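You operate a simulated robot arm through the tools that you are given. There is no shell and no other tool.

You are at the controls of a simulated robot arm. One attempt, no reset.

## Task
Grease the top teeth of the crown gear with the red brush.
Fine: crank up to the yellow pointer and locked before the brush touches; brush back in its pot; then unlock and crank a quarter turn or more. A coat counts when it lies all over at full strength: go over it till it gets no stronger.

Only the result counts: the job must be done as asked and must still hold three seconds after the hand-in. Knocking over, shifting, dropping, spilling or breaking anything else fails it.

## Robot
A 6-joint arm with a two-finger parallel gripper, fixed in place. Base frame: the origin is on the floor under the middle of its stand, x ahead of it, y to its left, z up; the work surface is at about z = 752. Units: mm, rad, N and s.
With the tool pointing down near the work surface it reaches from about 300 to 740 mm from the base axis. Its first joint turns from -1.152 to 1.152 rad. Payload 2.45 kg.
Tool frame: the origin (TCP) lies between the finger pads and is the grasp point; the fingertips stand 24 mm ahead of it; z points along the fingers, y is the line along which they close. The gripper opens to 68 mm. The fingers are 17 mm wide and 10 mm thick; the gripper's body (40 by 70 mm) begins 41 mm behind the TCP.
Orientation is that of the tool frame in the base frame, as [roll, pitch, yaw] about the fixed x, y, z axes, in that order (R = Rz(yaw) Ry(pitch) Rx(roll)). With the fingers straight down and closing along the base's y, the tool's x points along the base's -x, its y along +y and its z along -z.

## Interface
- The arm moves only by the tool send_rows. Its argument "deltas" is one flat list of numbers, 7 for each row, row after row: the shift along the base's x, y, z in mm, then the turn, a rotation vector about the base's x, y, z in rad, then the finger opening in mm, from 0 to 68. In form: [tx, ty, tz, rx, ry, rz, grip, tx, ty, tz, rx, ry, rz, grip, ...]. A call has 1 to 20 rows; each row shifts and turns the commanded pose from where the row before left it. A row lasts 0.2 s, in which the tool goes at most 50 mm and 0.15 rad; a call with a longer step from one row to the next is refused whole, and so is a gripper value outside its range. Where a pose cannot be reached the arm comes as near as it can. A force on the tool above 40 N (or 10 N above the force at the start of the call, whichever is more), or a blocked arm, ends the call early, and 0.2 s more pass. Each finger travels about 108 mm/s and halts on what it meets, pressing with about 26 N; the grip force reading is that of the motor and also rises with nothing between the fingers. The clock runs only during rows and for 0.2 s after the last one: add rows that do not move to give the fingers time. The reply holds the time, the measured pose of the TCP, the force on the tool along the base axes, the opening and the grip force, in the units named above and with some noise, with the torque about the TCP (base axes, N m) and any sound that the robot's microphone picked up.
- Cameras (640 x 400 px; columns grow to the right, rows downward): "scene" is fixed at [172.5, 420.2, 1473.5]; the picture's right is [-0.63, -0.78, 0.00], its down [-0.38, 0.31, -0.87] and it looks along [0.68, -0.55, -0.49] (base axes); focal length 229 px, centre (320, 200). "wrist" rides on the gripper at [84, 11, -75] in the tool frame; the picture's right is [-0.13, 0.99, 0.00], its down [-0.60, -0.08, -0.79] and it looks along [-0.79, -0.10, 0.61] (tool axes); focal length 251 px, centre (320, 200). There is no depth. A picture from a camera that has moved, and an enlarged one, comes with that camera's place and axes in the base frame and with its lens. The place of the scene camera against the robot may be out by one fixed shift of up to 12 mm in any direction.
- get_image(camera): a new picture of that camera. The clock stands still meanwhile.
- close_up(camera, box): a new picture of the part [left, top, right, bottom] of that camera's present view, enlarged. The clock stands still meanwhile.
- close_job(): hands the job in; it is judged then, once.

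Places have to be worked out from the pictures, the camera data and where the tool is seen. Open the gripper and draw the arm clear of the work before you hand the job in, unless the task says otherwise.

The tools are called as a command line: name --argument value ..., lists and objects as JSON in quotes. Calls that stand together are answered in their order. send_rows: Moves the arm, as the interface text tells. Its arguments: {"type":"object","properties":{"deltas":{"type":"array","items":{"type":"number"}}},"required":["deltas"]} The other tools are called the same way: get_image (camera) takes a picture; close_up (camera, box) takes an enlarged picture of a part of a camera's view; close_job () hands the job in.

At the start:

```text
clock: 0.0
ee_pos: [502.2, -34.2, 1351.2]
orientation: [-3.14, 0.002, -3.141]
force: [-0.1, 0.1, 0.0]
torque: [0.02, 0.04, -0.01]
opening: 68.0
gripper_force: 0.1
```

scene: 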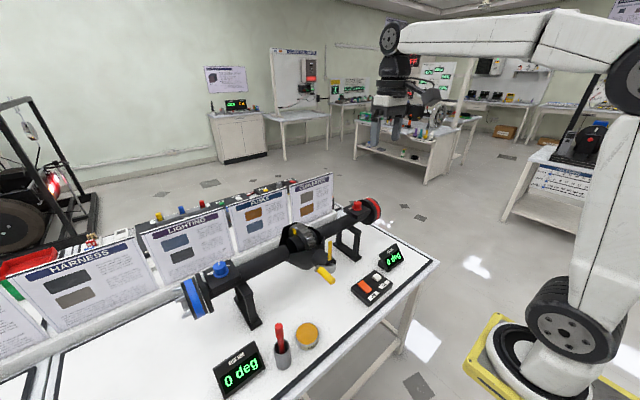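
wrist: 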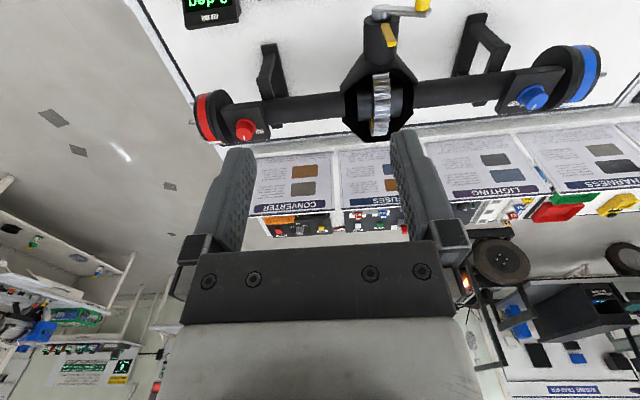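

I begin by looking closely at the bench: axle, crank, pointer, knobs, brush pot and displays.

close_up --camera "scene" --box '[160, 190, 450, 400]'

close_up --camera "scene" --box '[260, 190, 400, 290]'

close_up --camera "wrist" --box '[180, 0, 620, 150]'

close_up --camera "scene" --box '[200, 290, 340, 400]'

close_up --camera "scene" --box '[335, 230, 425, 310]'

```text
1.90 times, centred on (305, 295) of scene
camera zoom: at [172.5, 420.2, 1473.5], right [-0.63, -0.78, 0.0], down [-0.38, 0.31, -0.87], along [0.68, -0.55, -0.49], focal length 436 px, centre (349, 19)
```

zoom: 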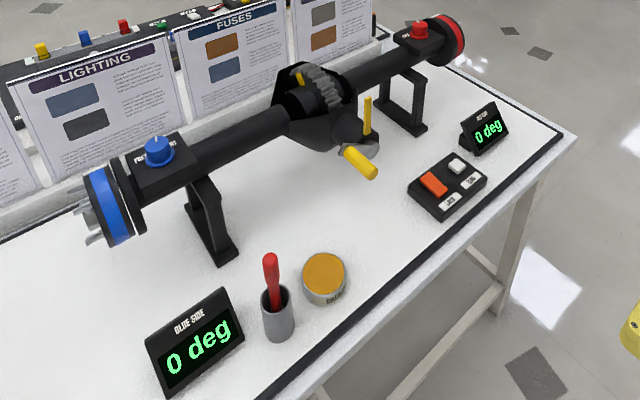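

```text
4.00 times, centred on (330, 240) of scene
camera zoom: at [172.5, 420.2, 1473.5], right [-0.63, -0.78, 0.0], down [-0.38, 0.31, -0.87], along [0.68, -0.55, -0.49], focal length 915 px, centre (280, 40)
```

zoom: 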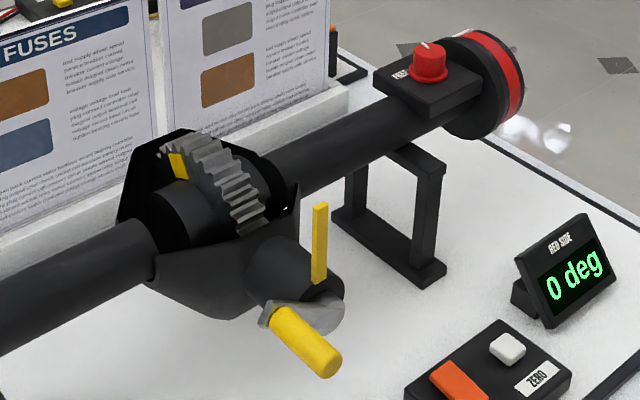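

```text
1.45 times, centred on (400, 75) of wrist
camera zoom: at [418.2, -23.3, 1425.0], right [0.13, 0.99, 0.0], down [0.6, -0.08, 0.79], along [0.79, -0.1, -0.61], focal length 366 px, centre (204, 382)
```

zoom: 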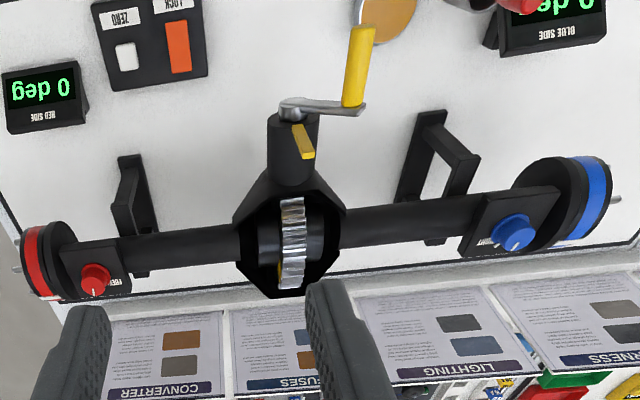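

```text
3.64 times, centred on (270, 345) of scene
camera zoom: at [172.5, 420.2, 1473.5], right [-0.63, -0.78, 0.0], down [-0.38, 0.31, -0.87], along [0.68, -0.55, -0.49], focal length 832 px, centre (502, -327)
```

zoom: 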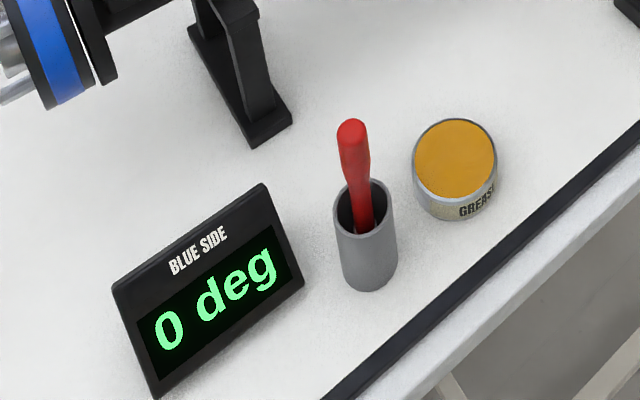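

```text
5.00 times, centred on (380, 270) of scene
camera zoom: at [172.5, 420.2, 1473.5], right [-0.63, -0.78, 0.0], down [-0.38, 0.31, -0.87], along [0.68, -0.55, -0.49], focal length 1144 px, centre (20, -150)
```

zoom: 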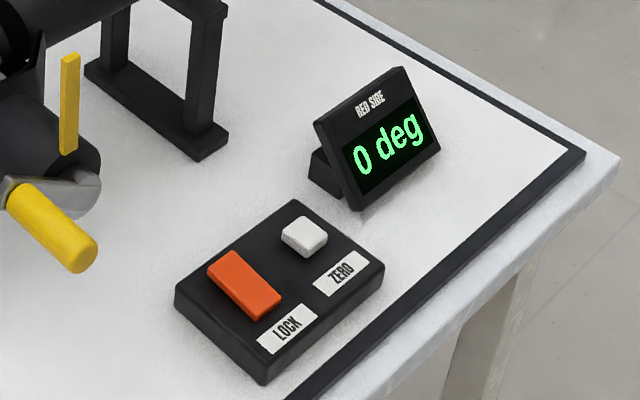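

The crank arm looks to stick out sideways (toward +y) with the yellow pointer at the top of the pinion nose. I lower the arm and bring it back a bit to get a second wrist view for triangulation.

send_rows --deltas '[-14, 11, -25, 0, 0, 0, 68, -14, 11, -25, 0, 0, 0, 68, -14, 11, -25, 0, 0, 0, 68, -14, 11, -25, 0, 0, 0, 68, -14, 11, -25, 0, 0, 0, 68, -14, 11, -25, 0, 0, 0, 68, -14, 11, -25, 0, 0, 0, 68, -14, 11, -25, 0, 0, 0, 68, 0, 0, 0, 0, 0, 0, 68]'

get_image --camera "wrist"

get_image --camera "scene"

```text
clock: 2.0
ee_pos: [387.4, 54.5, 1151.1]
orientation: [-3.141, 0.003, 3.142]
force: [0.5, -0.7, 0.9]
torque: [0.02, 0.0, 0.01]
opening: 68.0
gripper_force: 0.1
```

```text
taken
camera wrist: at [305.3, 64.8, 1224.9], right [0.13, 0.99, 0.0], down [0.6, -0.08, 0.79], along [0.79, -0.1, -0.61], focal length 251 px, centre (320, 200)
```

wrist: 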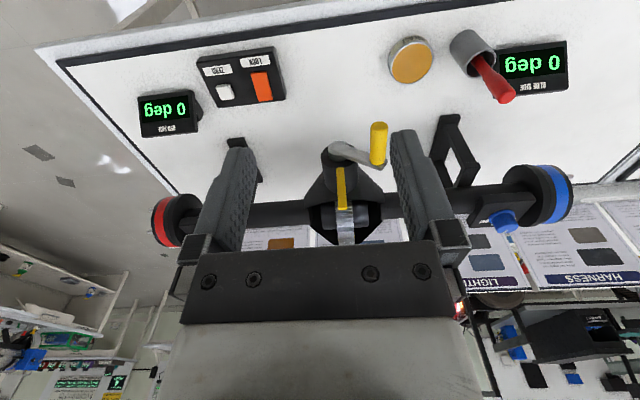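

```text
taken
```

scene: 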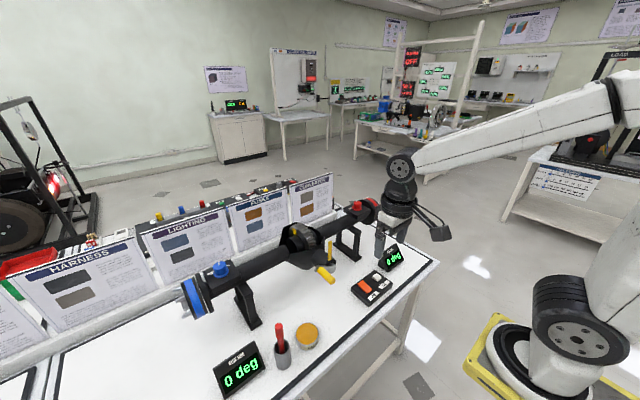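

The wrist camera now looks onto the bench from the robot side. I enlarge the crank and the other items.

close_up --camera "wrist" --box '[290, 100, 420, 250]'

close_up --camera "wrist" --box '[370, 20, 580, 150]'

close_up --camera "wrist" --box '[180, 30, 310, 120]'

```text
2.67 times, centred on (355, 175) of wrist
camera zoom: at [305.3, 64.8, 1224.9], right [0.13, 0.99, 0.0], down [0.6, -0.08, 0.79], along [0.79, -0.1, -0.61], focal length 670 px, centre (227, 267)
```

zoom: 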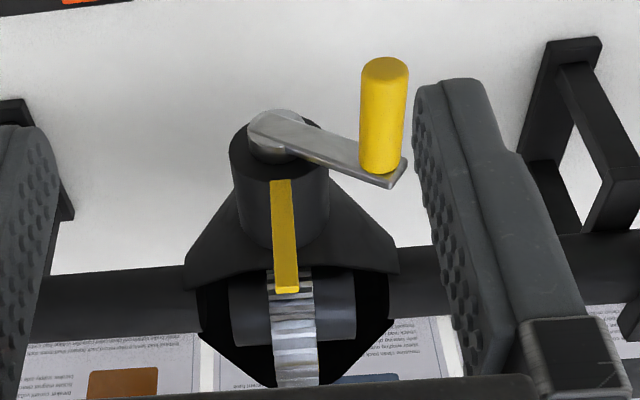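

```text
3.05 times, centred on (475, 85) of wrist
camera zoom: at [305.3, 64.8, 1224.9], right [0.13, 0.99, 0.0], down [0.6, -0.08, 0.79], along [0.79, -0.1, -0.61], focal length 766 px, centre (-152, 550)
```

zoom: 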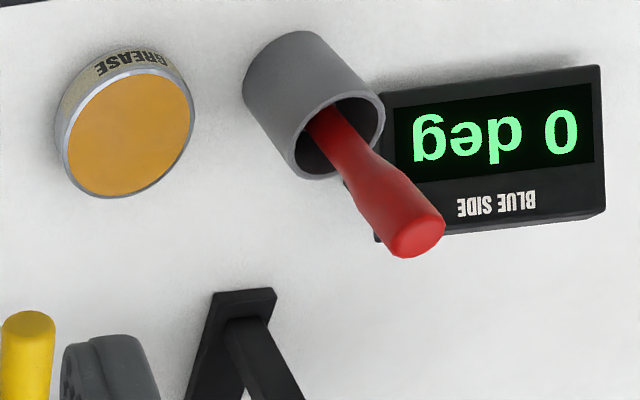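

```text
4.44 times, centred on (245, 75) of wrist
camera zoom: at [305.3, 64.8, 1224.9], right [0.13, 0.99, 0.0], down [0.6, -0.08, 0.79], along [0.79, -0.1, -0.61], focal length 1118 px, centre (653, 756)
```

zoom: 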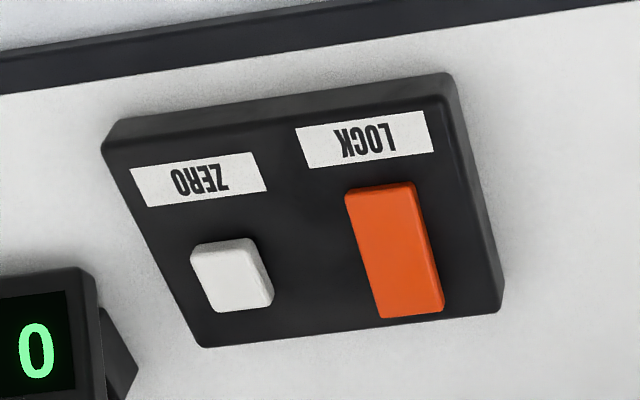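

Triangulation gives: crank axis about y≈61, z≈933; handle from x≈504 to 560 at y≈113, z≈966; pointer vertical at (578, 61), z 958–1027; LOCK key about (526,-70,782); tin about (517,195,~782); pot rim about (504,283,828). I move in over the differential for a closer look.

send_rows --deltas '[28, 0, 0, 0, 0, 0, 68, 28, 0, 0, 0, 0, 0, 68, 28, 1, -5, 0, 0, 0, 68, 28, 2, -10, 0, 0, 0, 68, 28, 3, -10, 0, 0, 0, 68, 20, 0, -10, 0, 0, 0, 68, 0, 0, 0, 0, 0, 0, 68]'

get_image --camera "wrist"

close_up --camera "wrist" --box '[230, 40, 430, 200]'

```text
clock: 3.6
ee_pos: [549.5, 61.0, 1116.4]
orientation: [-3.14, 0.002, -3.141]
force: [-0.4, -0.7, 0.7]
torque: [0.0, 0.0, 0.01]
opening: 68.1
gripper_force: 0.1
```

```text
taken
camera wrist: at [466.8, 70.3, 1189.8], right [0.13, 0.99, 0.0], down [0.6, -0.08, 0.79], along [0.79, -0.1, -0.61], focal length 251 px, centre (320, 200)
```

wrist: 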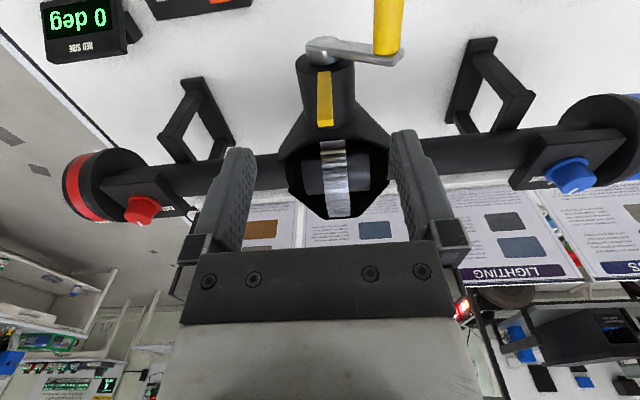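

```text
2.50 times, centred on (330, 120) of wrist
camera zoom: at [466.8, 70.3, 1189.8], right [0.13, 0.99, 0.0], down [0.6, -0.08, 0.79], along [0.79, -0.1, -0.61], focal length 629 px, centre (295, 400)
```

zoom: 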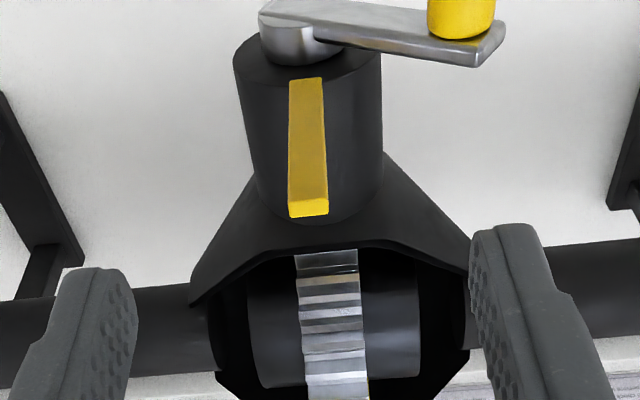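

Next I look at the red and blue knobs' labels and the gear in more detail.

close_up --camera "wrist" --box '[60, 130, 220, 230]'

close_up --camera "wrist" --box '[490, 110, 640, 210]'

close_up --camera "wrist" --box '[270, 110, 410, 230]'

close_up --camera "scene" --box '[270, 205, 370, 285]'

```text
4.00 times, centred on (140, 180) of wrist
camera zoom: at [466.8, 70.3, 1189.8], right [0.13, 0.99, 0.0], down [0.6, -0.08, 0.79], along [0.79, -0.1, -0.61], focal length 1006 px, centre (1040, 280)
```

zoom: 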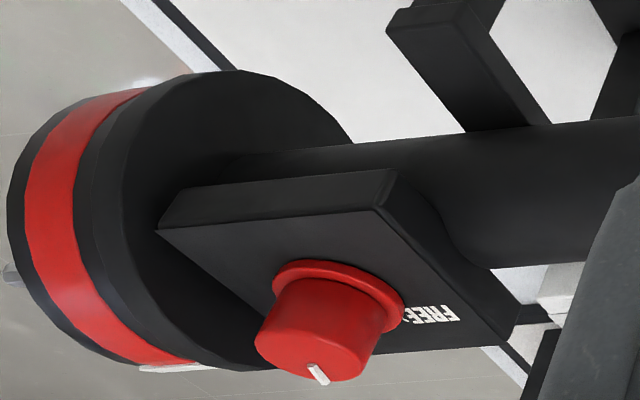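

```text
4.00 times, centred on (565, 160) of wrist
camera zoom: at [466.8, 70.3, 1189.8], right [0.13, 0.99, 0.0], down [0.6, -0.08, 0.79], along [0.79, -0.1, -0.61], focal length 1006 px, centre (-660, 360)
```

zoom: 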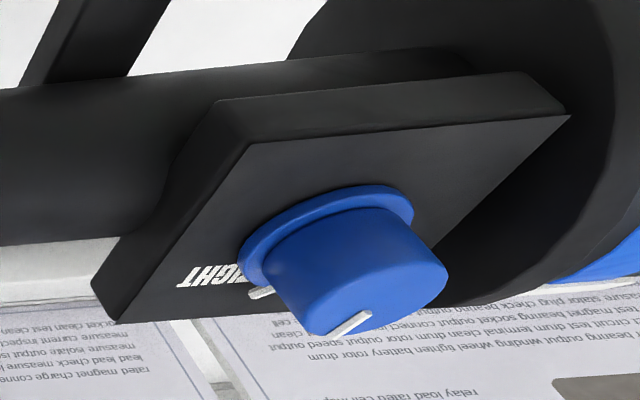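

```text
3.33 times, centred on (340, 170) of wrist
camera zoom: at [466.8, 70.3, 1189.8], right [0.13, 0.99, 0.0], down [0.6, -0.08, 0.79], along [0.79, -0.1, -0.61], focal length 838 px, centre (253, 300)
```

zoom: 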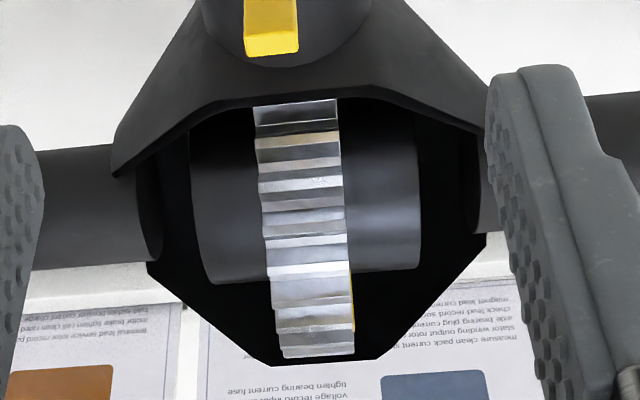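

```text
5.00 times, centred on (320, 245) of scene
camera zoom: at [172.5, 420.2, 1473.5], right [-0.63, -0.78, 0.0], down [-0.38, 0.31, -0.87], along [0.68, -0.55, -0.49], focal length 1144 px, centre (320, -25)
```

zoom: 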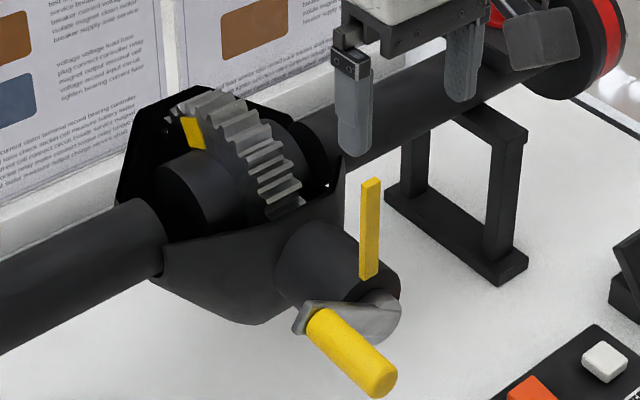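

The red knob reads FREE, the blue one TIGHT; I leave them alone. Next I move above the crank handle (about x 530, y 113) with open fingers and check the alignment.

send_rows --deltas '[-10, 26, -10, 0, 0, 0, 68, -10, 27, -10, 0, 0, 0, 68, 0, 0, -25, 0, 0, 0, 68, 0, 0, -25, 0, 0, 0, 68, 0, 0, 0, 0, 0, 0, 68, 0, 0, 0, 0, 0, 0, 68]'

get_image --camera "wrist"

close_up --camera "scene" --box '[270, 205, 370, 285]'

```text
clock: 5.0
ee_pos: [530.3, 113.0, 1044.8]
orientation: [-3.141, 0.002, 3.142]
force: [0.4, 0.8, 0.3]
torque: [-0.03, -0.01, -0.01]
opening: 68.1
gripper_force: 0.1
```

```text
taken
camera wrist: at [446.9, 123.5, 1119.3], right [0.13, 0.99, 0.0], down [0.6, -0.08, 0.79], along [0.79, -0.1, -0.61], focal length 251 px, centre (320, 200)
```

wrist: 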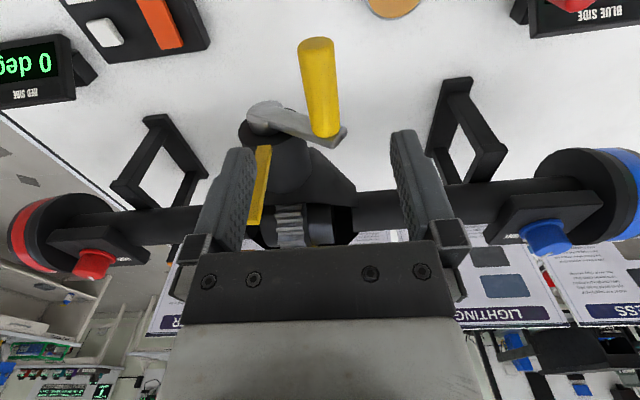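

```text
5.00 times, centred on (320, 245) of scene
camera zoom: at [172.5, 420.2, 1473.5], right [-0.63, -0.78, 0.0], down [-0.38, 0.31, -0.87], along [0.68, -0.55, -0.49], focal length 1144 px, centre (320, -25)
```

zoom: 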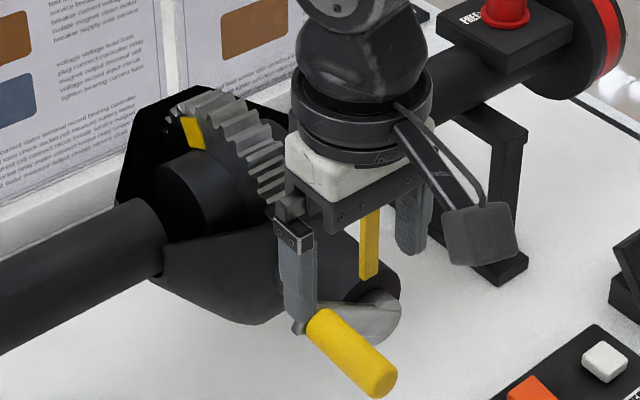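

The handle lies centred between the fingers at y≈114. I go down so that the TCP is on the handle axis (z≈966) and close.

send_rows --deltas '[0, 1, -26, 0, 0, 0, 68, 0, 0, -26, 0, 0, 0, 68, 0, 0, -26, 0, 0, 0, 68, 0, 0, 0, 0, 0, 0, 68, 0, 0, 0, 0, 0, 0, 40, 0, 0, 0, 0, 0, 0, 20, 0, 0, 0, 0, 0, 0, 10, 0, 0, 0, 0, 0, 0, 10, 0, 0, 0, 0, 0, 0, 10]'

get_image --camera "wrist"

close_up --camera "scene" --box '[270, 205, 370, 285]'

```text
clock: 7.0
ee_pos: [529.6, 114.4, 968.3]
orientation: [-3.14, 0.001, 3.141]
force: [1.9, -6.4, -5.0]
torque: [-0.01, -0.26, 0.05]
opening: 21.7
gripper_force: 38.5
```

```text
taken
camera wrist: at [446.0, 124.1, 1042.0], right [0.13, 0.99, 0.0], down [0.6, -0.08, 0.79], along [0.79, -0.1, -0.61], focal length 251 px, centre (320, 200)
```

wrist: 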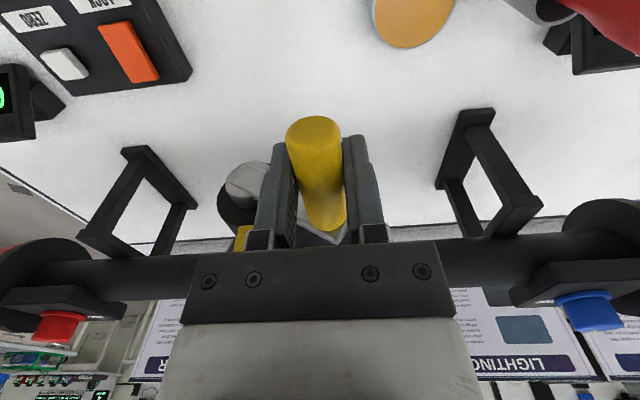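

```text
5.00 times, centred on (320, 245) of scene
camera zoom: at [172.6, 420.1, 1473.6], right [-0.63, -0.78, 0.0], down [-0.38, 0.31, -0.87], along [0.68, -0.55, -0.49], focal length 1144 px, centre (320, -25)
```

zoom: 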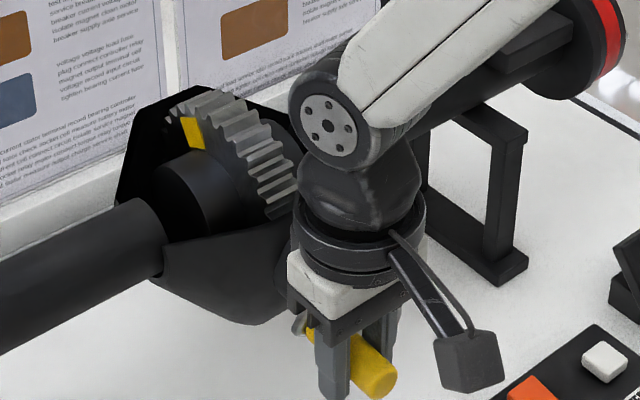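

The handle is held (21.7 mm thick). I start cranking along the arc toward the pointer (up and toward -y), checking the forces after a few steps.

send_rows --deltas '[0, -1.7, 2.65, 0, 0, 0, 10, 0, -1.7, 2.62, 0, 0, 0, 10, 0, -2.0, 2.44, 0, 0, 0, 10, 0, -2.0, 2.44, 0, 0, 0, 10]'

get_image --camera "wrist"

```text
clock: 8.0
ee_pos: [529.4, 107.2, 977.8]
orientation: [-3.14, 0.001, 3.141]
force: [-1.2, 0.4, -8.9]
torque: [0.25, 0.08, 0.02]
opening: 21.8
gripper_force: 38.6
```

```text
taken
camera wrist: at [446.1, 117.2, 1052.3], right [0.13, 0.99, 0.0], down [0.6, -0.08, 0.79], along [0.79, -0.1, -0.61], focal length 251 px, centre (320, 200)
```

wrist: 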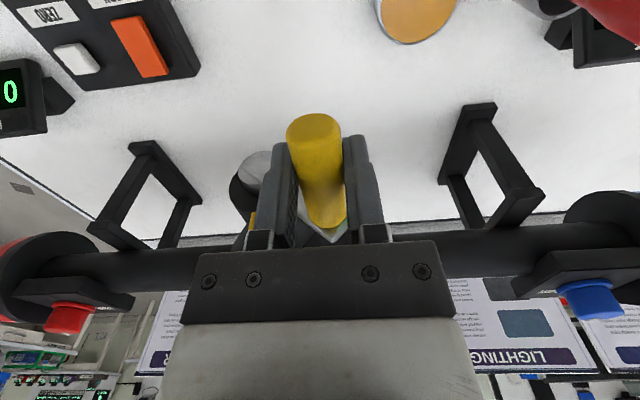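

It turns freely with low force. I continue along the arc to the top.

send_rows --deltas '[0, -4.44, 4.44, 0, 0, 0, 10, 0, -4.88, 3.95, 0, 0, 0, 10, 0, -5.27, 3.42, 0, 0, 0, 10, 0, -5.6, 2.85, 0, 0, 0, 10, 0, -5.86, 2.25, 0, 0, 0, 10, 0, 0, 0, 0, 0, 0, 10]'

get_image --camera "wrist"

close_up --camera "scene" --box '[270, 205, 370, 285]'

```text
clock: 9.4
ee_pos: [530.0, 81.3, 995.9]
orientation: [3.141, 0.004, -3.141]
force: [-5.4, 12.1, 14.8]
torque: [0.37, 0.12, -0.05]
opening: 21.4
gripper_force: 38.8
```

```text
taken
camera wrist: at [446.3, 91.7, 1069.2], right [0.13, 0.99, 0.0], down [0.6, -0.08, 0.8], along [0.79, -0.1, -0.6], focal length 251 px, centre (320, 200)
```

wrist: 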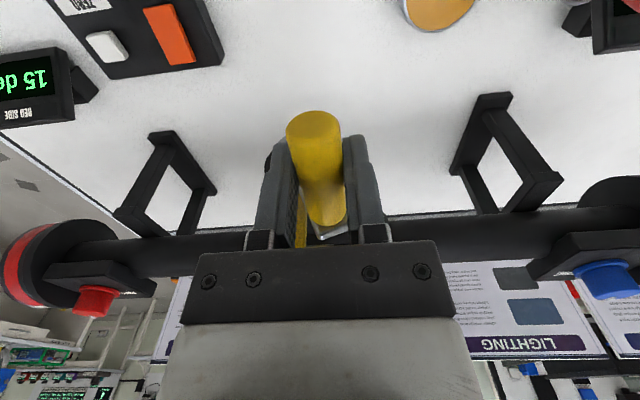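

```text
5.00 times, centred on (320, 245) of scene
camera zoom: at [172.1, 420.6, 1473.5], right [-0.63, -0.78, 0.0], down [-0.38, 0.31, -0.87], along [0.68, -0.55, -0.49], focal length 1144 px, centre (320, -25)
```

zoom: 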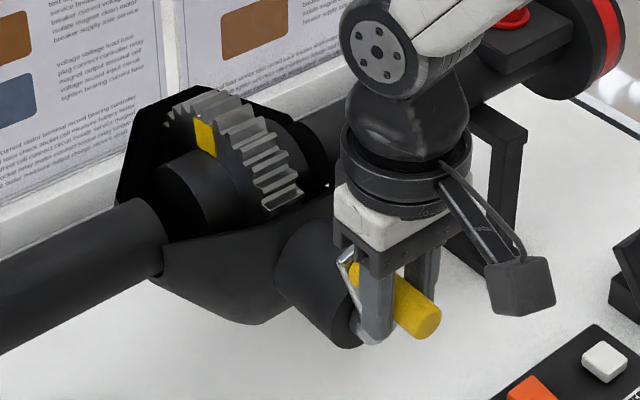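

The gear turns with it (red display shows 15°). The radial force says the true circle lies slightly outside my path, so I finish the arc with a bit more height.

send_rows --deltas '[0, -4.5, 2.5, 0, 0, 0, 10, 0, -4.5, 1.6, 0, 0, 0, 10, 0, -4.5, 0.9, 0, 0, 0, 10, 0, 0, 0, 0, 0, 0, 10]'

get_image --camera "wrist"

close_up --camera "scene" --box '[270, 205, 370, 285]'

```text
clock: 10.4
ee_pos: [529.4, 67.8, 999.3]
orientation: [-3.138, 0.003, -3.141]
force: [6.0, 6.0, -1.4]
torque: [0.32, -0.4, 0.05]
opening: 21.5
gripper_force: 38.7
```

```text
taken
camera wrist: at [446.4, 77.8, 1073.8], right [0.13, 0.99, 0.0], down [0.6, -0.08, 0.8], along [0.79, -0.1, -0.61], focal length 251 px, centre (320, 200)
```

wrist: 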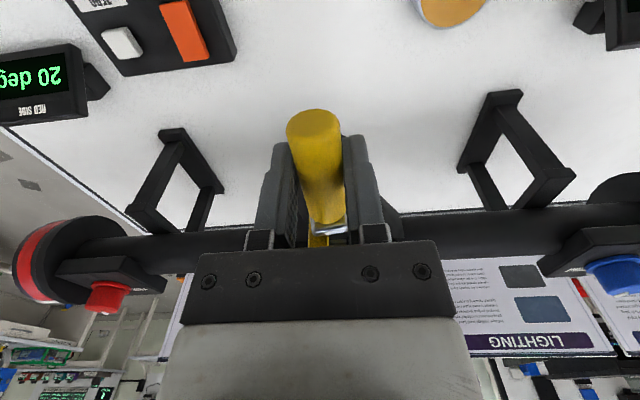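

```text
5.00 times, centred on (320, 245) of scene
camera zoom: at [172.7, 420.4, 1473.4], right [-0.63, -0.78, 0.0], down [-0.38, 0.31, -0.87], along [0.68, -0.55, -0.49], focal length 1144 px, centre (320, -25)
```

zoom: 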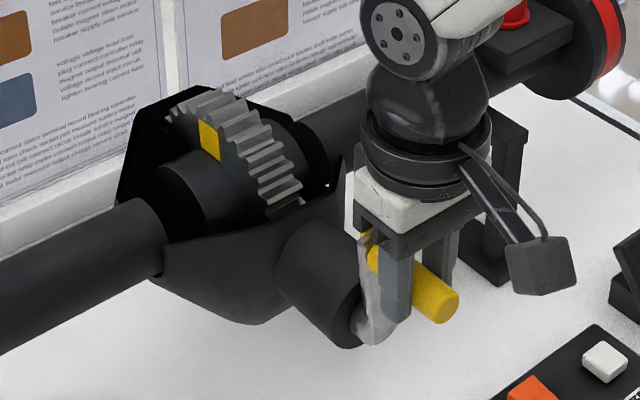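

The handle is at y≈67.8, and the pointer stands at y≈61.5. I turn the last bit and look.

send_rows --deltas '[0, -3.2, 0.5, 0, 0, 0, 10, 0, -3.2, 0.2, 0, 0, 0, 10, 0, 0, 0, 0, 0, 0, 10, 0, 0, 0, 0, 0, 0, 10]'

close_up --camera "wrist" --box '[260, 100, 400, 250]'

close_up --camera "scene" --box '[310, 235, 370, 285]'

```text
clock: 11.4
ee_pos: [529.6, 60.1, 1001.3]
orientation: [-3.14, 0.004, 3.141]
force: [4.6, 7.2, 7.1]
torque: [0.33, 0.15, 0.01]
opening: 21.4
gripper_force: 37.7
```

```text
2.67 times, centred on (330, 175) of wrist
camera zoom: at [446.4, 71.2, 1074.7], right [0.13, 0.99, 0.0], down [0.6, -0.08, 0.8], along [0.79, -0.1, -0.61], focal length 670 px, centre (293, 267)
```

zoom: 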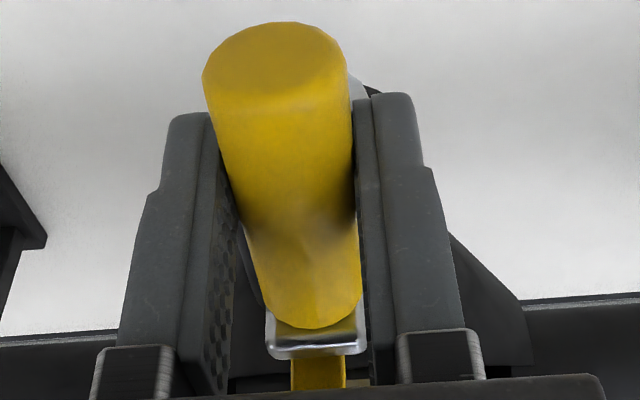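

```text
8.00 times, centred on (340, 260) of scene
camera zoom: at [172.5, 420.4, 1473.5], right [-0.63, -0.78, 0.0], down [-0.38, 0.31, -0.87], along [0.68, -0.55, -0.49], focal length 1831 px, centre (160, -280)
```

zoom: 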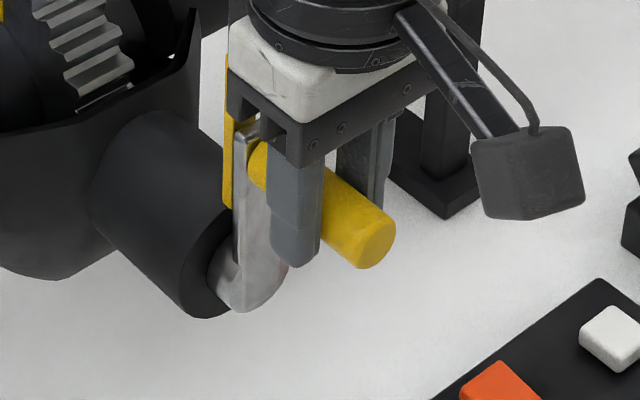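

The crank arm lines up with the pointer within about half a millimetre. I release the handle and see whether it stays.

send_rows --deltas '[0, 0, 0, 0, 0, 0, 25, 0, 0, 0, 0, 0, 0, 40, 0, 0, 0, 0, 0, 0, 60, 0, 0, 0, 0, 0, 0, 60, 0, 0, 20, 0, 0, 0, 60, 0, 0, 25, 0, 0, 0, 60, -10, 0, 25, 0, 0, 0, 60, -20, 0, 25, 0, 0, 0, 60, -30, 0, 20, 0, 0, 0, 60, 0, 0, 0, 0, 0, 0, 60]'

get_image --camera "wrist"

close_up --camera "wrist" --box '[250, 60, 400, 230]'

close_up --camera "wrist" --box '[120, 0, 280, 100]'

```text
clock: 13.6
ee_pos: [468.2, 61.0, 1116.3]
orientation: [-3.14, 0.002, -3.141]
force: [-0.3, 0.1, 0.2]
torque: [0.02, 0.02, 0.02]
opening: 60.0
gripper_force: 0.0
```

```text
taken
camera wrist: at [384.8, 71.6, 1190.0], right [0.13, 0.99, 0.0], down [0.6, -0.08, 0.79], along [0.79, -0.1, -0.61], focal length 251 px, centre (320, 200)
```

wrist: 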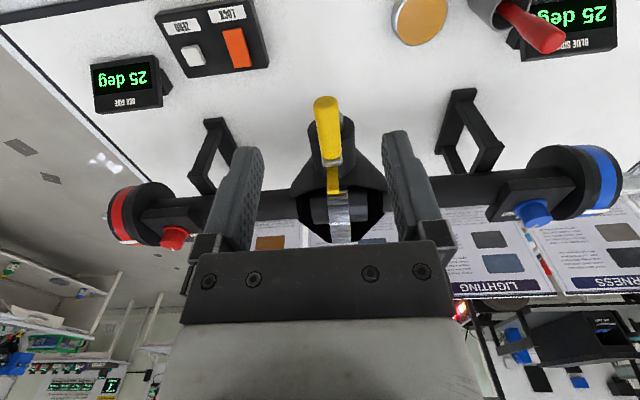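

```text
2.35 times, centred on (325, 145) of wrist
camera zoom: at [384.8, 71.6, 1190.0], right [0.13, 0.99, 0.0], down [0.6, -0.08, 0.79], along [0.79, -0.1, -0.61], focal length 592 px, centre (308, 329)
```

zoom: 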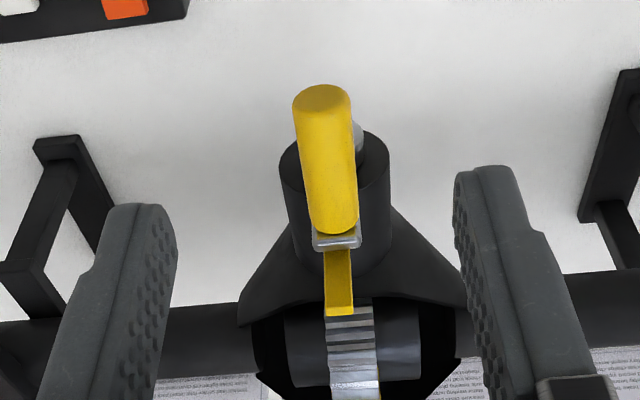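

```text
4.00 times, centred on (200, 50) of wrist
camera zoom: at [384.8, 71.6, 1190.0], right [0.13, 0.99, 0.0], down [0.6, -0.08, 0.79], along [0.79, -0.1, -0.61], focal length 1006 px, centre (800, 800)
```

zoom: 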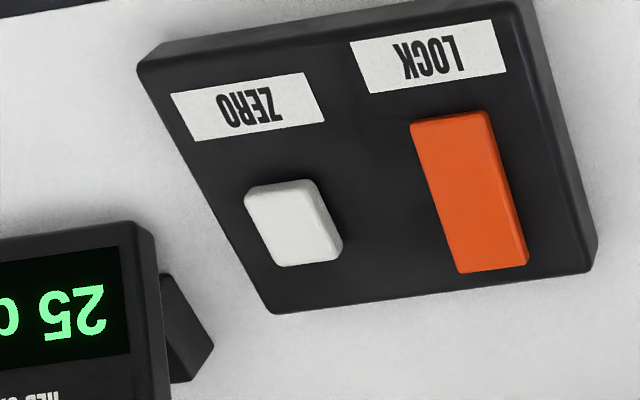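

Both displays read 25° and the crank stays exactly behind/at the pointer. Now I go to the LOCK box; first a closer look to tell what kind of switch the orange key is.

send_rows --deltas '[0, -34, 0, 0, 0, 0, 40, 0, -34, 0, 0, 0, 0, 20, 0, -34, -10, 0, 0, 0, 10, 0, -34, -30, 0, 0, 0, 0, 0, 0, -40, 0, 0, 0, 0, 0, 0, -40, 0, 0, 0, 0, 0, 0, -36, 0, 0, 0, 0, 0, 0, 0, 0, 0, 0, 0, 0, 0, 0, 0, 0, 0, 0]'

get_image --camera "wrist"

close_up --camera "wrist" --box '[250, 60, 410, 160]'

close_up --camera "scene" --box '[345, 255, 405, 310]'

```text
clock: 15.6
ee_pos: [468.9, -74.9, 959.2]
orientation: [-3.14, 0.003, -3.141]
force: [0.3, 0.8, 0.3]
torque: [0.0, -0.02, 0.01]
opening: 0.1
gripper_force: 23.1
```

```text
taken
camera wrist: at [386.0, -64.8, 1033.0], right [0.13, 0.99, 0.0], down [0.6, -0.08, 0.79], along [0.79, -0.1, -0.61], focal length 251 px, centre (320, 200)
```

wrist: 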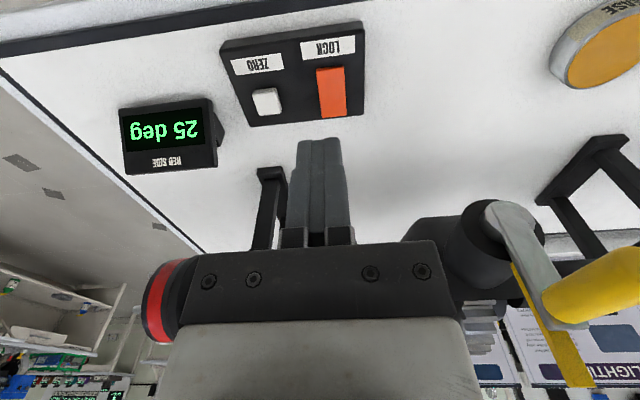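

```text
4.00 times, centred on (330, 110) of wrist
camera zoom: at [386.0, -64.8, 1033.0], right [0.13, 0.99, 0.0], down [0.6, -0.08, 0.79], along [0.79, -0.1, -0.61], focal length 1006 px, centre (280, 560)
```

zoom: 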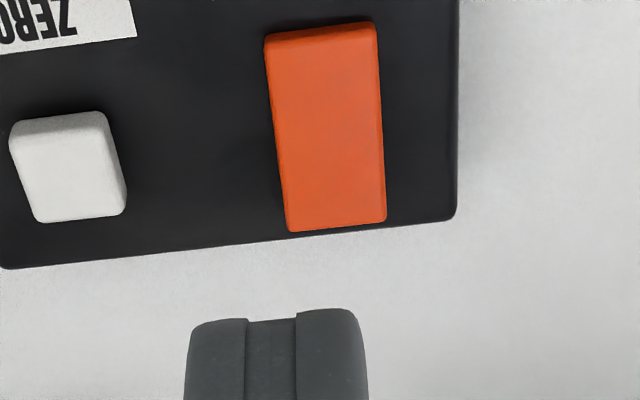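

```text
7.27 times, centred on (375, 282) of scene
camera zoom: at [172.5, 420.2, 1473.5], right [-0.63, -0.78, 0.0], down [-0.38, 0.31, -0.87], along [0.68, -0.55, -0.49], focal length 1664 px, centre (-80, -400)
```

zoom: 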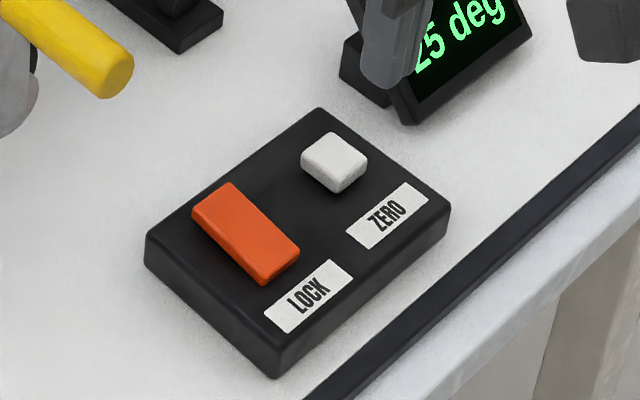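

The orange key appears to be a rocker beside the LOCK label. I take a lower, more grazing view to see which end stands up before pressing.

send_rows --deltas '[-20, 0, -25, 0, 0, 0, 0, -20, 0, -25, 0, 0, 0, 0, -20, 0, -25, 0, 0, 0, 0, -20, 0, -25, 0, 0, 0, 0, 0, 0, 0, 0, 0, 0, 0, 0, 0, 0, 0, 0, 0, 0]'

get_image --camera "wrist"

close_up --camera "wrist" --box '[260, 60, 400, 150]'

```text
clock: 17.0
ee_pos: [390.8, -74.9, 860.3]
orientation: [-3.14, 0.001, 3.141]
force: [0.2, 0.4, 0.0]
torque: [0.0, -0.01, 0.0]
opening: 0.1
gripper_force: 24.1
```

```text
taken
camera wrist: at [306.1, -64.3, 933.8], right [0.13, 0.99, 0.0], down [0.6, -0.08, 0.79], along [0.79, -0.1, -0.61], focal length 251 px, centre (320, 200)
```

wrist: 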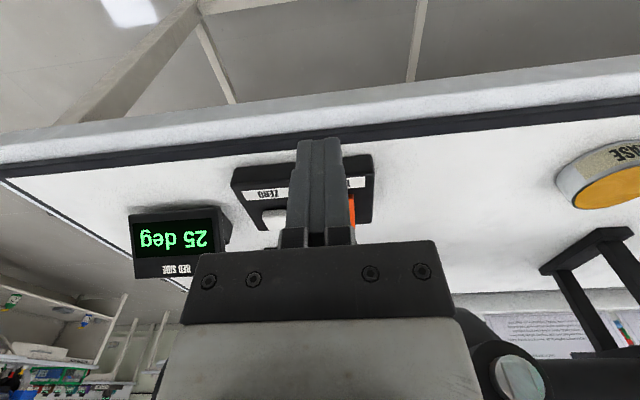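

```text
4.44 times, centred on (330, 105) of wrist
camera zoom: at [306.1, -64.3, 933.8], right [0.13, 0.99, 0.0], down [0.6, -0.08, 0.79], along [0.79, -0.1, -0.61], focal length 1118 px, centre (276, 622)
```

zoom: 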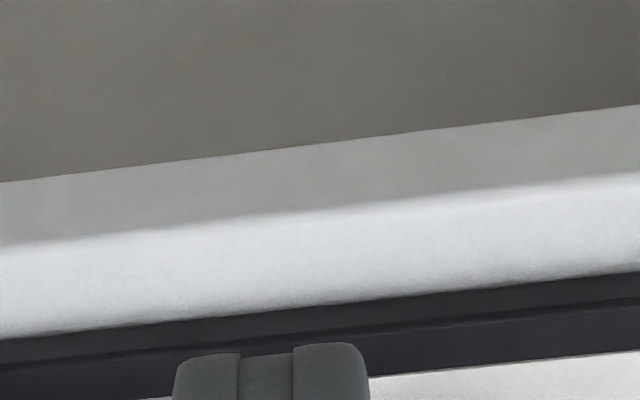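

The fingers hide the key; I sidestep in y so it can be seen beside them.

send_rows --deltas '[0, -30, 0, 0, 0, 0, 0, 0, -30, 0, 0, 0, 0, 0, 0, 0, 0, 0, 0, 0, 0]'

close_up --camera "wrist" --box '[330, 130, 490, 240]'

```text
clock: 17.8
ee_pos: [389.9, -135.3, 860.0]
orientation: [-3.141, 0.002, 3.141]
force: [-0.7, 1.1, 0.6]
torque: [-0.01, 0.03, -0.01]
opening: 0.1
gripper_force: 23.8
```

```text
3.64 times, centred on (410, 185) of wrist
camera zoom: at [306.9, -125.5, 933.7], right [0.13, 0.99, 0.0], down [0.6, -0.08, 0.79], along [0.79, -0.1, -0.61], focal length 914 px, centre (-7, 254)
```

zoom: 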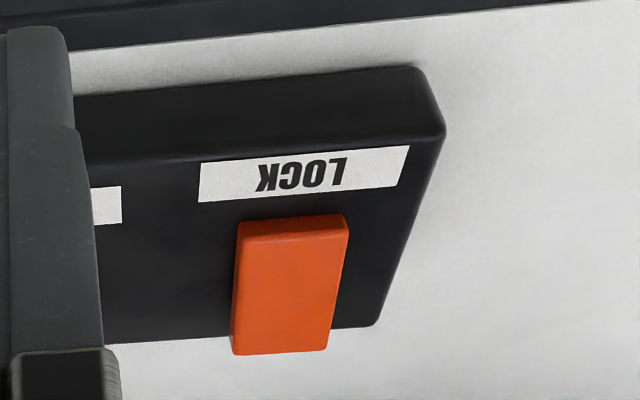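

The far end of the rocker stands up (z≈790 vs. ≈776 near the label; box top ≈773), so unlocked = far end up. I press the far end at about (543,-70), slowly, with closed fingers.

send_rows --deltas '[0, 33, 10, 0, 0, 0, 0, 20, 32, 10, 0, 0, 0, 0, 45, 0, 0, 0, 0, 0, 0, 45, 0, 0, 0, 0, 0, 0, 43, 0, 0, 0, 0, 0, 0, 0, 0, -25, 0, 0, 0, 0, 0, 0, -20, 0, 0, 0, 0, 0, 0, 0, 0, 0, 0, 0]'

get_image --camera "wrist"

close_up --camera "scene" --box '[345, 255, 405, 310]'

```text
clock: 19.6
ee_pos: [543.1, -70.0, 834.6]
orientation: [-3.141, 0.001, -3.141]
force: [-0.1, 0.9, 0.8]
torque: [0.0, 0.03, -0.03]
opening: 0.0
gripper_force: 24.0
```

```text
taken
camera wrist: at [459.3, -60.2, 907.0], right [0.13, 0.99, 0.0], down [0.6, -0.08, 0.79], along [0.79, -0.1, -0.61], focal length 251 px, centre (320, 200)
```

wrist: 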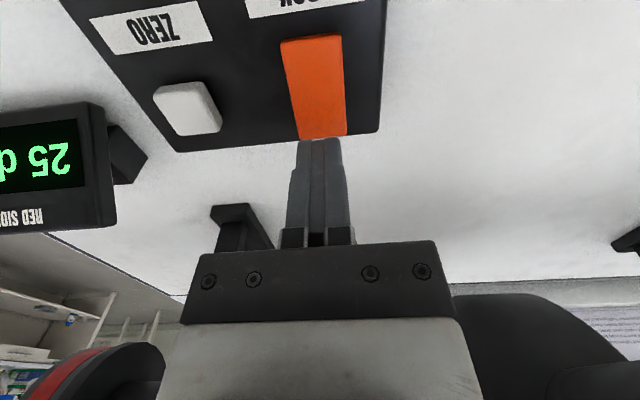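

```text
7.27 times, centred on (375, 282) of scene
camera zoom: at [172.5, 420.2, 1473.5], right [-0.63, -0.78, 0.0], down [-0.38, 0.31, -0.87], along [0.68, -0.55, -0.49], focal length 1664 px, centre (-80, -400)
```

zoom: 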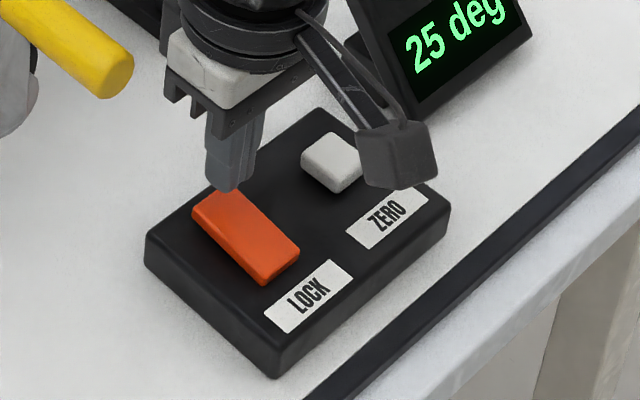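

The fingertips hang right above the key's far end. I press down in small steps.

send_rows --deltas '[0, 0, -8, 0, 0, 0, 0, 0, 0, -8, 0, 0, 0, 0, 0, 0, -3, 0, 0, 0, 0, 0, 0, -3, 0, 0, 0, 0, 0, 0, -3, 0, 0, 0, 0, 0, 0, -3, 0, 0, 0, 0]'

close_up --camera "wrist" --box '[200, 0, 420, 160]'

```text
clock: 20.9
ee_pos: [544.5, -70.1, 812.6]
orientation: [-3.141, 0.005, -3.139]
force: [-1.6, 2.1, 6.6]
torque: [0.0, 0.14, -0.01]
opening: 0.1
gripper_force: 23.7
stopped in row 6: the force on the tool passed its limit at 48 N (the readings are from after the stop); the commanded pose is now the measured one
```

```text
2.50 times, centred on (310, 80) of wrist
camera zoom: at [460.5, -60.0, 885.6], right [0.13, 0.99, 0.0], down [0.6, -0.08, 0.8], along [0.79, -0.1, -0.61], focal length 629 px, centre (345, 500)
```

zoom: 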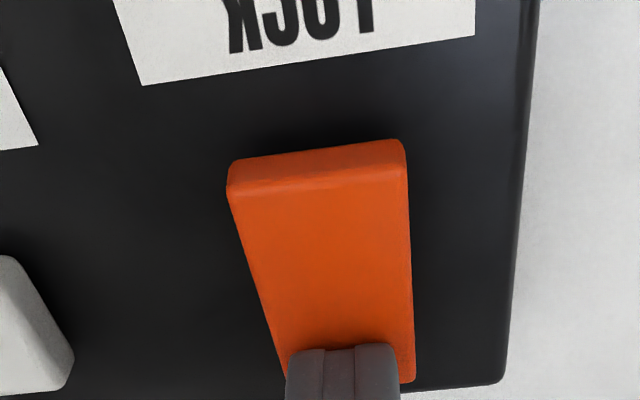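

The press stopped at 48 N with the tips at z≈788 and no sound reported. I lift and look at whether the rocker changed.

send_rows --deltas '[0, 0, 15, 0, 0, 0, 0, 0, 0, 25, 0, 0, 0, 0, -35, -20, 15, 0, 0, 0, 0, -35, -20, 0, 0, 0, 0, 0, -40, -25, 0, 0, 0, 0, 0, -40, 0, 0, 0, 0, 0, 0, 0, 0, 0, 0, 0, 0, 0]'

get_image --camera "wrist"

close_up --camera "scene" --box '[345, 255, 405, 310]'

```text
clock: 22.5
ee_pos: [394.1, -135.3, 867.2]
orientation: [-3.14, 0.003, 3.141]
force: [0.1, 0.3, 0.4]
torque: [0.02, 0.02, 0.01]
opening: 0.0
gripper_force: 23.4
```

```text
taken
camera wrist: at [310.4, -125.3, 940.5], right [0.13, 0.99, 0.0], down [0.6, -0.08, 0.8], along [0.79, -0.1, -0.61], focal length 251 px, centre (320, 200)
```

wrist: 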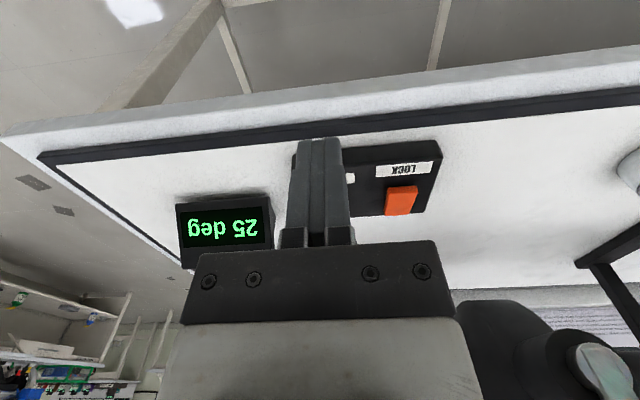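

```text
7.27 times, centred on (375, 282) of scene
camera zoom: at [172.5, 420.2, 1473.5], right [-0.63, -0.78, 0.0], down [-0.38, 0.31, -0.87], along [0.68, -0.55, -0.49], focal length 1664 px, centre (-80, -400)
```

zoom: 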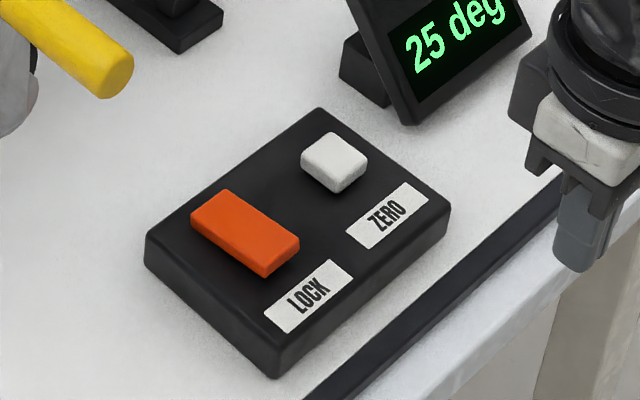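

The key's tilt now looks different in the scene view. I enlarge the wrist view to confirm.

close_up --camera "wrist" --box '[330, 130, 490, 240]'

close_up --camera "scene" --box '[355, 270, 395, 300]'

```text
3.64 times, centred on (410, 185) of wrist
camera zoom: at [310.4, -125.3, 940.5], right [0.13, 0.99, 0.0], down [0.6, -0.08, 0.8], along [0.79, -0.1, -0.61], focal length 914 px, centre (-7, 254)
```

zoom: 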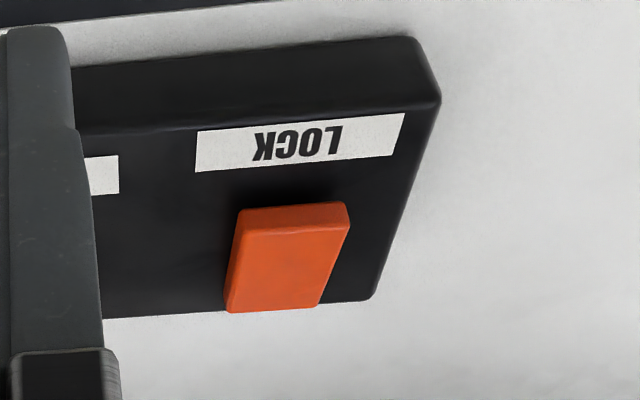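

```text
13.33 times, centred on (375, 285) of scene
camera zoom: at [172.5, 420.2, 1473.5], right [-0.63, -0.78, 0.0], down [-0.38, 0.31, -0.87], along [0.68, -0.55, -0.49], focal length 3051 px, centre (-413, -933)
```

zoom: 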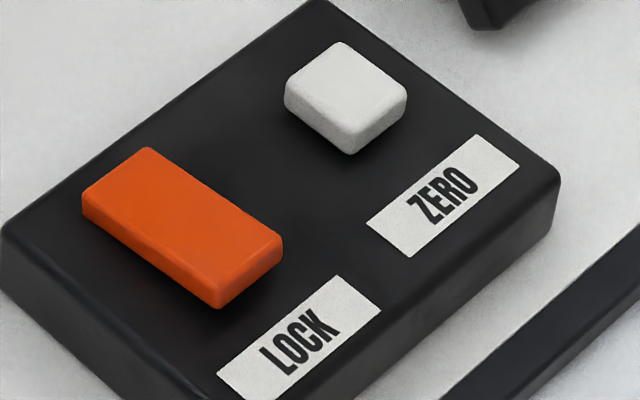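

The rocker has flipped: near end now up, far end down, so it should be locked. I verify with a gentle sideways nudge on the handle from the -y side, first going there.

send_rows --deltas '[0, 10, 45, 0, 0, 0, 0, 0, 25, 45, 0, 0, 0, 0, 30, 30, 43, 0, 0, 0, 0, 40, 25, 0, 0, 0, 0, 0, 40, 25, 0, 0, 0, 0, 0, 20, 20, 0, 0, 0, 0, 0, 0, 20, 0, 0, 0, 0, 0, 0, 0, 0, 0, 0, 0, 0, 0, 0, 0, 0, 0, 0, 0]'

get_image --camera "wrist"

```text
refused: row 2 steps farther than a row can; nothing moved
```

```text
taken
camera wrist: at [310.4, -125.3, 940.5], right [0.13, 0.99, 0.0], down [0.6, -0.08, 0.8], along [0.79, -0.1, -0.61], focal length 251 px, centre (320, 200)
```

wrist: 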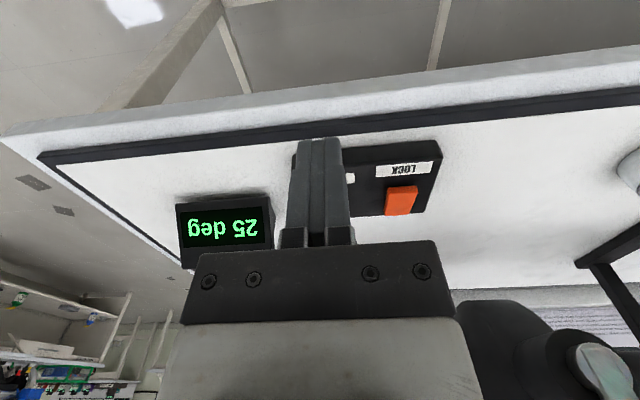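

That call was refused for steps too long; I resend it with smaller steps.

send_rows --deltas '[0, 10, 30, 0, 0, 0, 0, 0, 20, 35, 0, 0, 0, 0, 10, 20, 35, 0, 0, 0, 0, 20, 20, 33, 0, 0, 0, 0, 35, 25, 0, 0, 0, 0, 0, 35, 25, 0, 0, 0, 0, 0, 31, 20, 0, 0, 0, 0, 0, 0, 15, 0, 0, 0, 0, 0, 0, 0, 0, 0, 0, 0, 0, 0, 0, 0, 0, 0, 0, 0]'

get_image --camera "wrist"

```text
clock: 24.7
ee_pos: [526.4, 20.5, 999.9]
orientation: [-3.138, 0.003, 3.141]
force: [-0.1, 0.9, 0.1]
torque: [-0.02, 0.03, 0.02]
opening: 0.0
gripper_force: 23.9
```

```text
taken
camera wrist: at [442.2, 29.8, 1073.6], right [0.13, 0.99, 0.0], down [0.6, -0.08, 0.8], along [0.79, -0.1, -0.61], focal length 251 px, centre (320, 200)
```

wrist: 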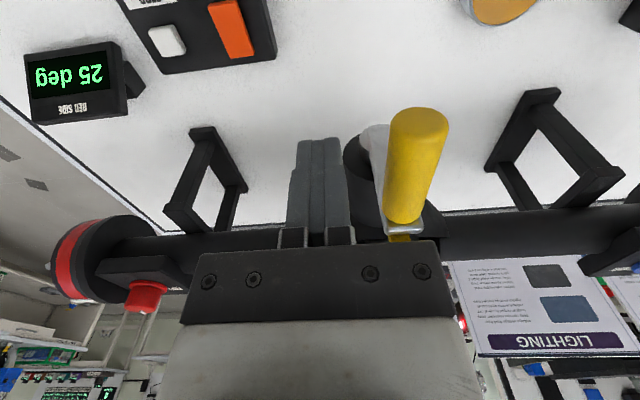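

The handle is next to the fingers. I approach and nudge by about a millimetre.

send_rows --deltas '[0, 9, 0, 0, 0, 0, 0, 0, 7, 0, 0, 0, 0, 0, 0, 1.5, 0, 0, 0, 0, 0, 0, 1, 0, 0, 0, 0, 0, 0, 0, 0, 0, 0, 0, 0]'

```text
clock: 25.9
ee_pos: [525.6, 38.3, 1000.0]
orientation: [-3.139, 0.004, -3.141]
force: [0.6, -0.6, 0.0]
torque: [0.03, 0.01, -0.03]
opening: 0.2
gripper_force: 24.0
```

No contact yet at y=38.3; I creep on in 1 mm steps.

send_rows --deltas '[0, 1, 0, 0, 0, 0, 0, 0, 0.7, 0, 0, 0, 0, 0, 0, 0.7, 0, 0, 0, 0, 0, 0, 0, 0, 0, 0, 0, 0]'

```text
clock: 26.9
ee_pos: [525.2, 40.3, 998.2]
orientation: [-3.141, 0.004, 3.141]
force: [-1.4, -3.7, 1.4]
torque: [0.0, -0.01, -0.02]
opening: 0.1
gripper_force: 23.2
```

Light contact (about 4 N) at y≈40.3. One more millimetre tells if it is locked.

send_rows --deltas '[0, 0.6, 0, 0, 0, 0, 0, 0, 0.6, 0, 0, 0, 0, 0, 0, 0, 0, 0, 0, 0, 0]'

```text
clock: 27.7
ee_pos: [524.3, 41.1, 1001.5]
orientation: [-3.14, 0.004, -3.141]
force: [1.7, -10.9, 3.7]
torque: [0.05, 0.02, 0.0]
opening: 0.1
gripper_force: 23.7
```

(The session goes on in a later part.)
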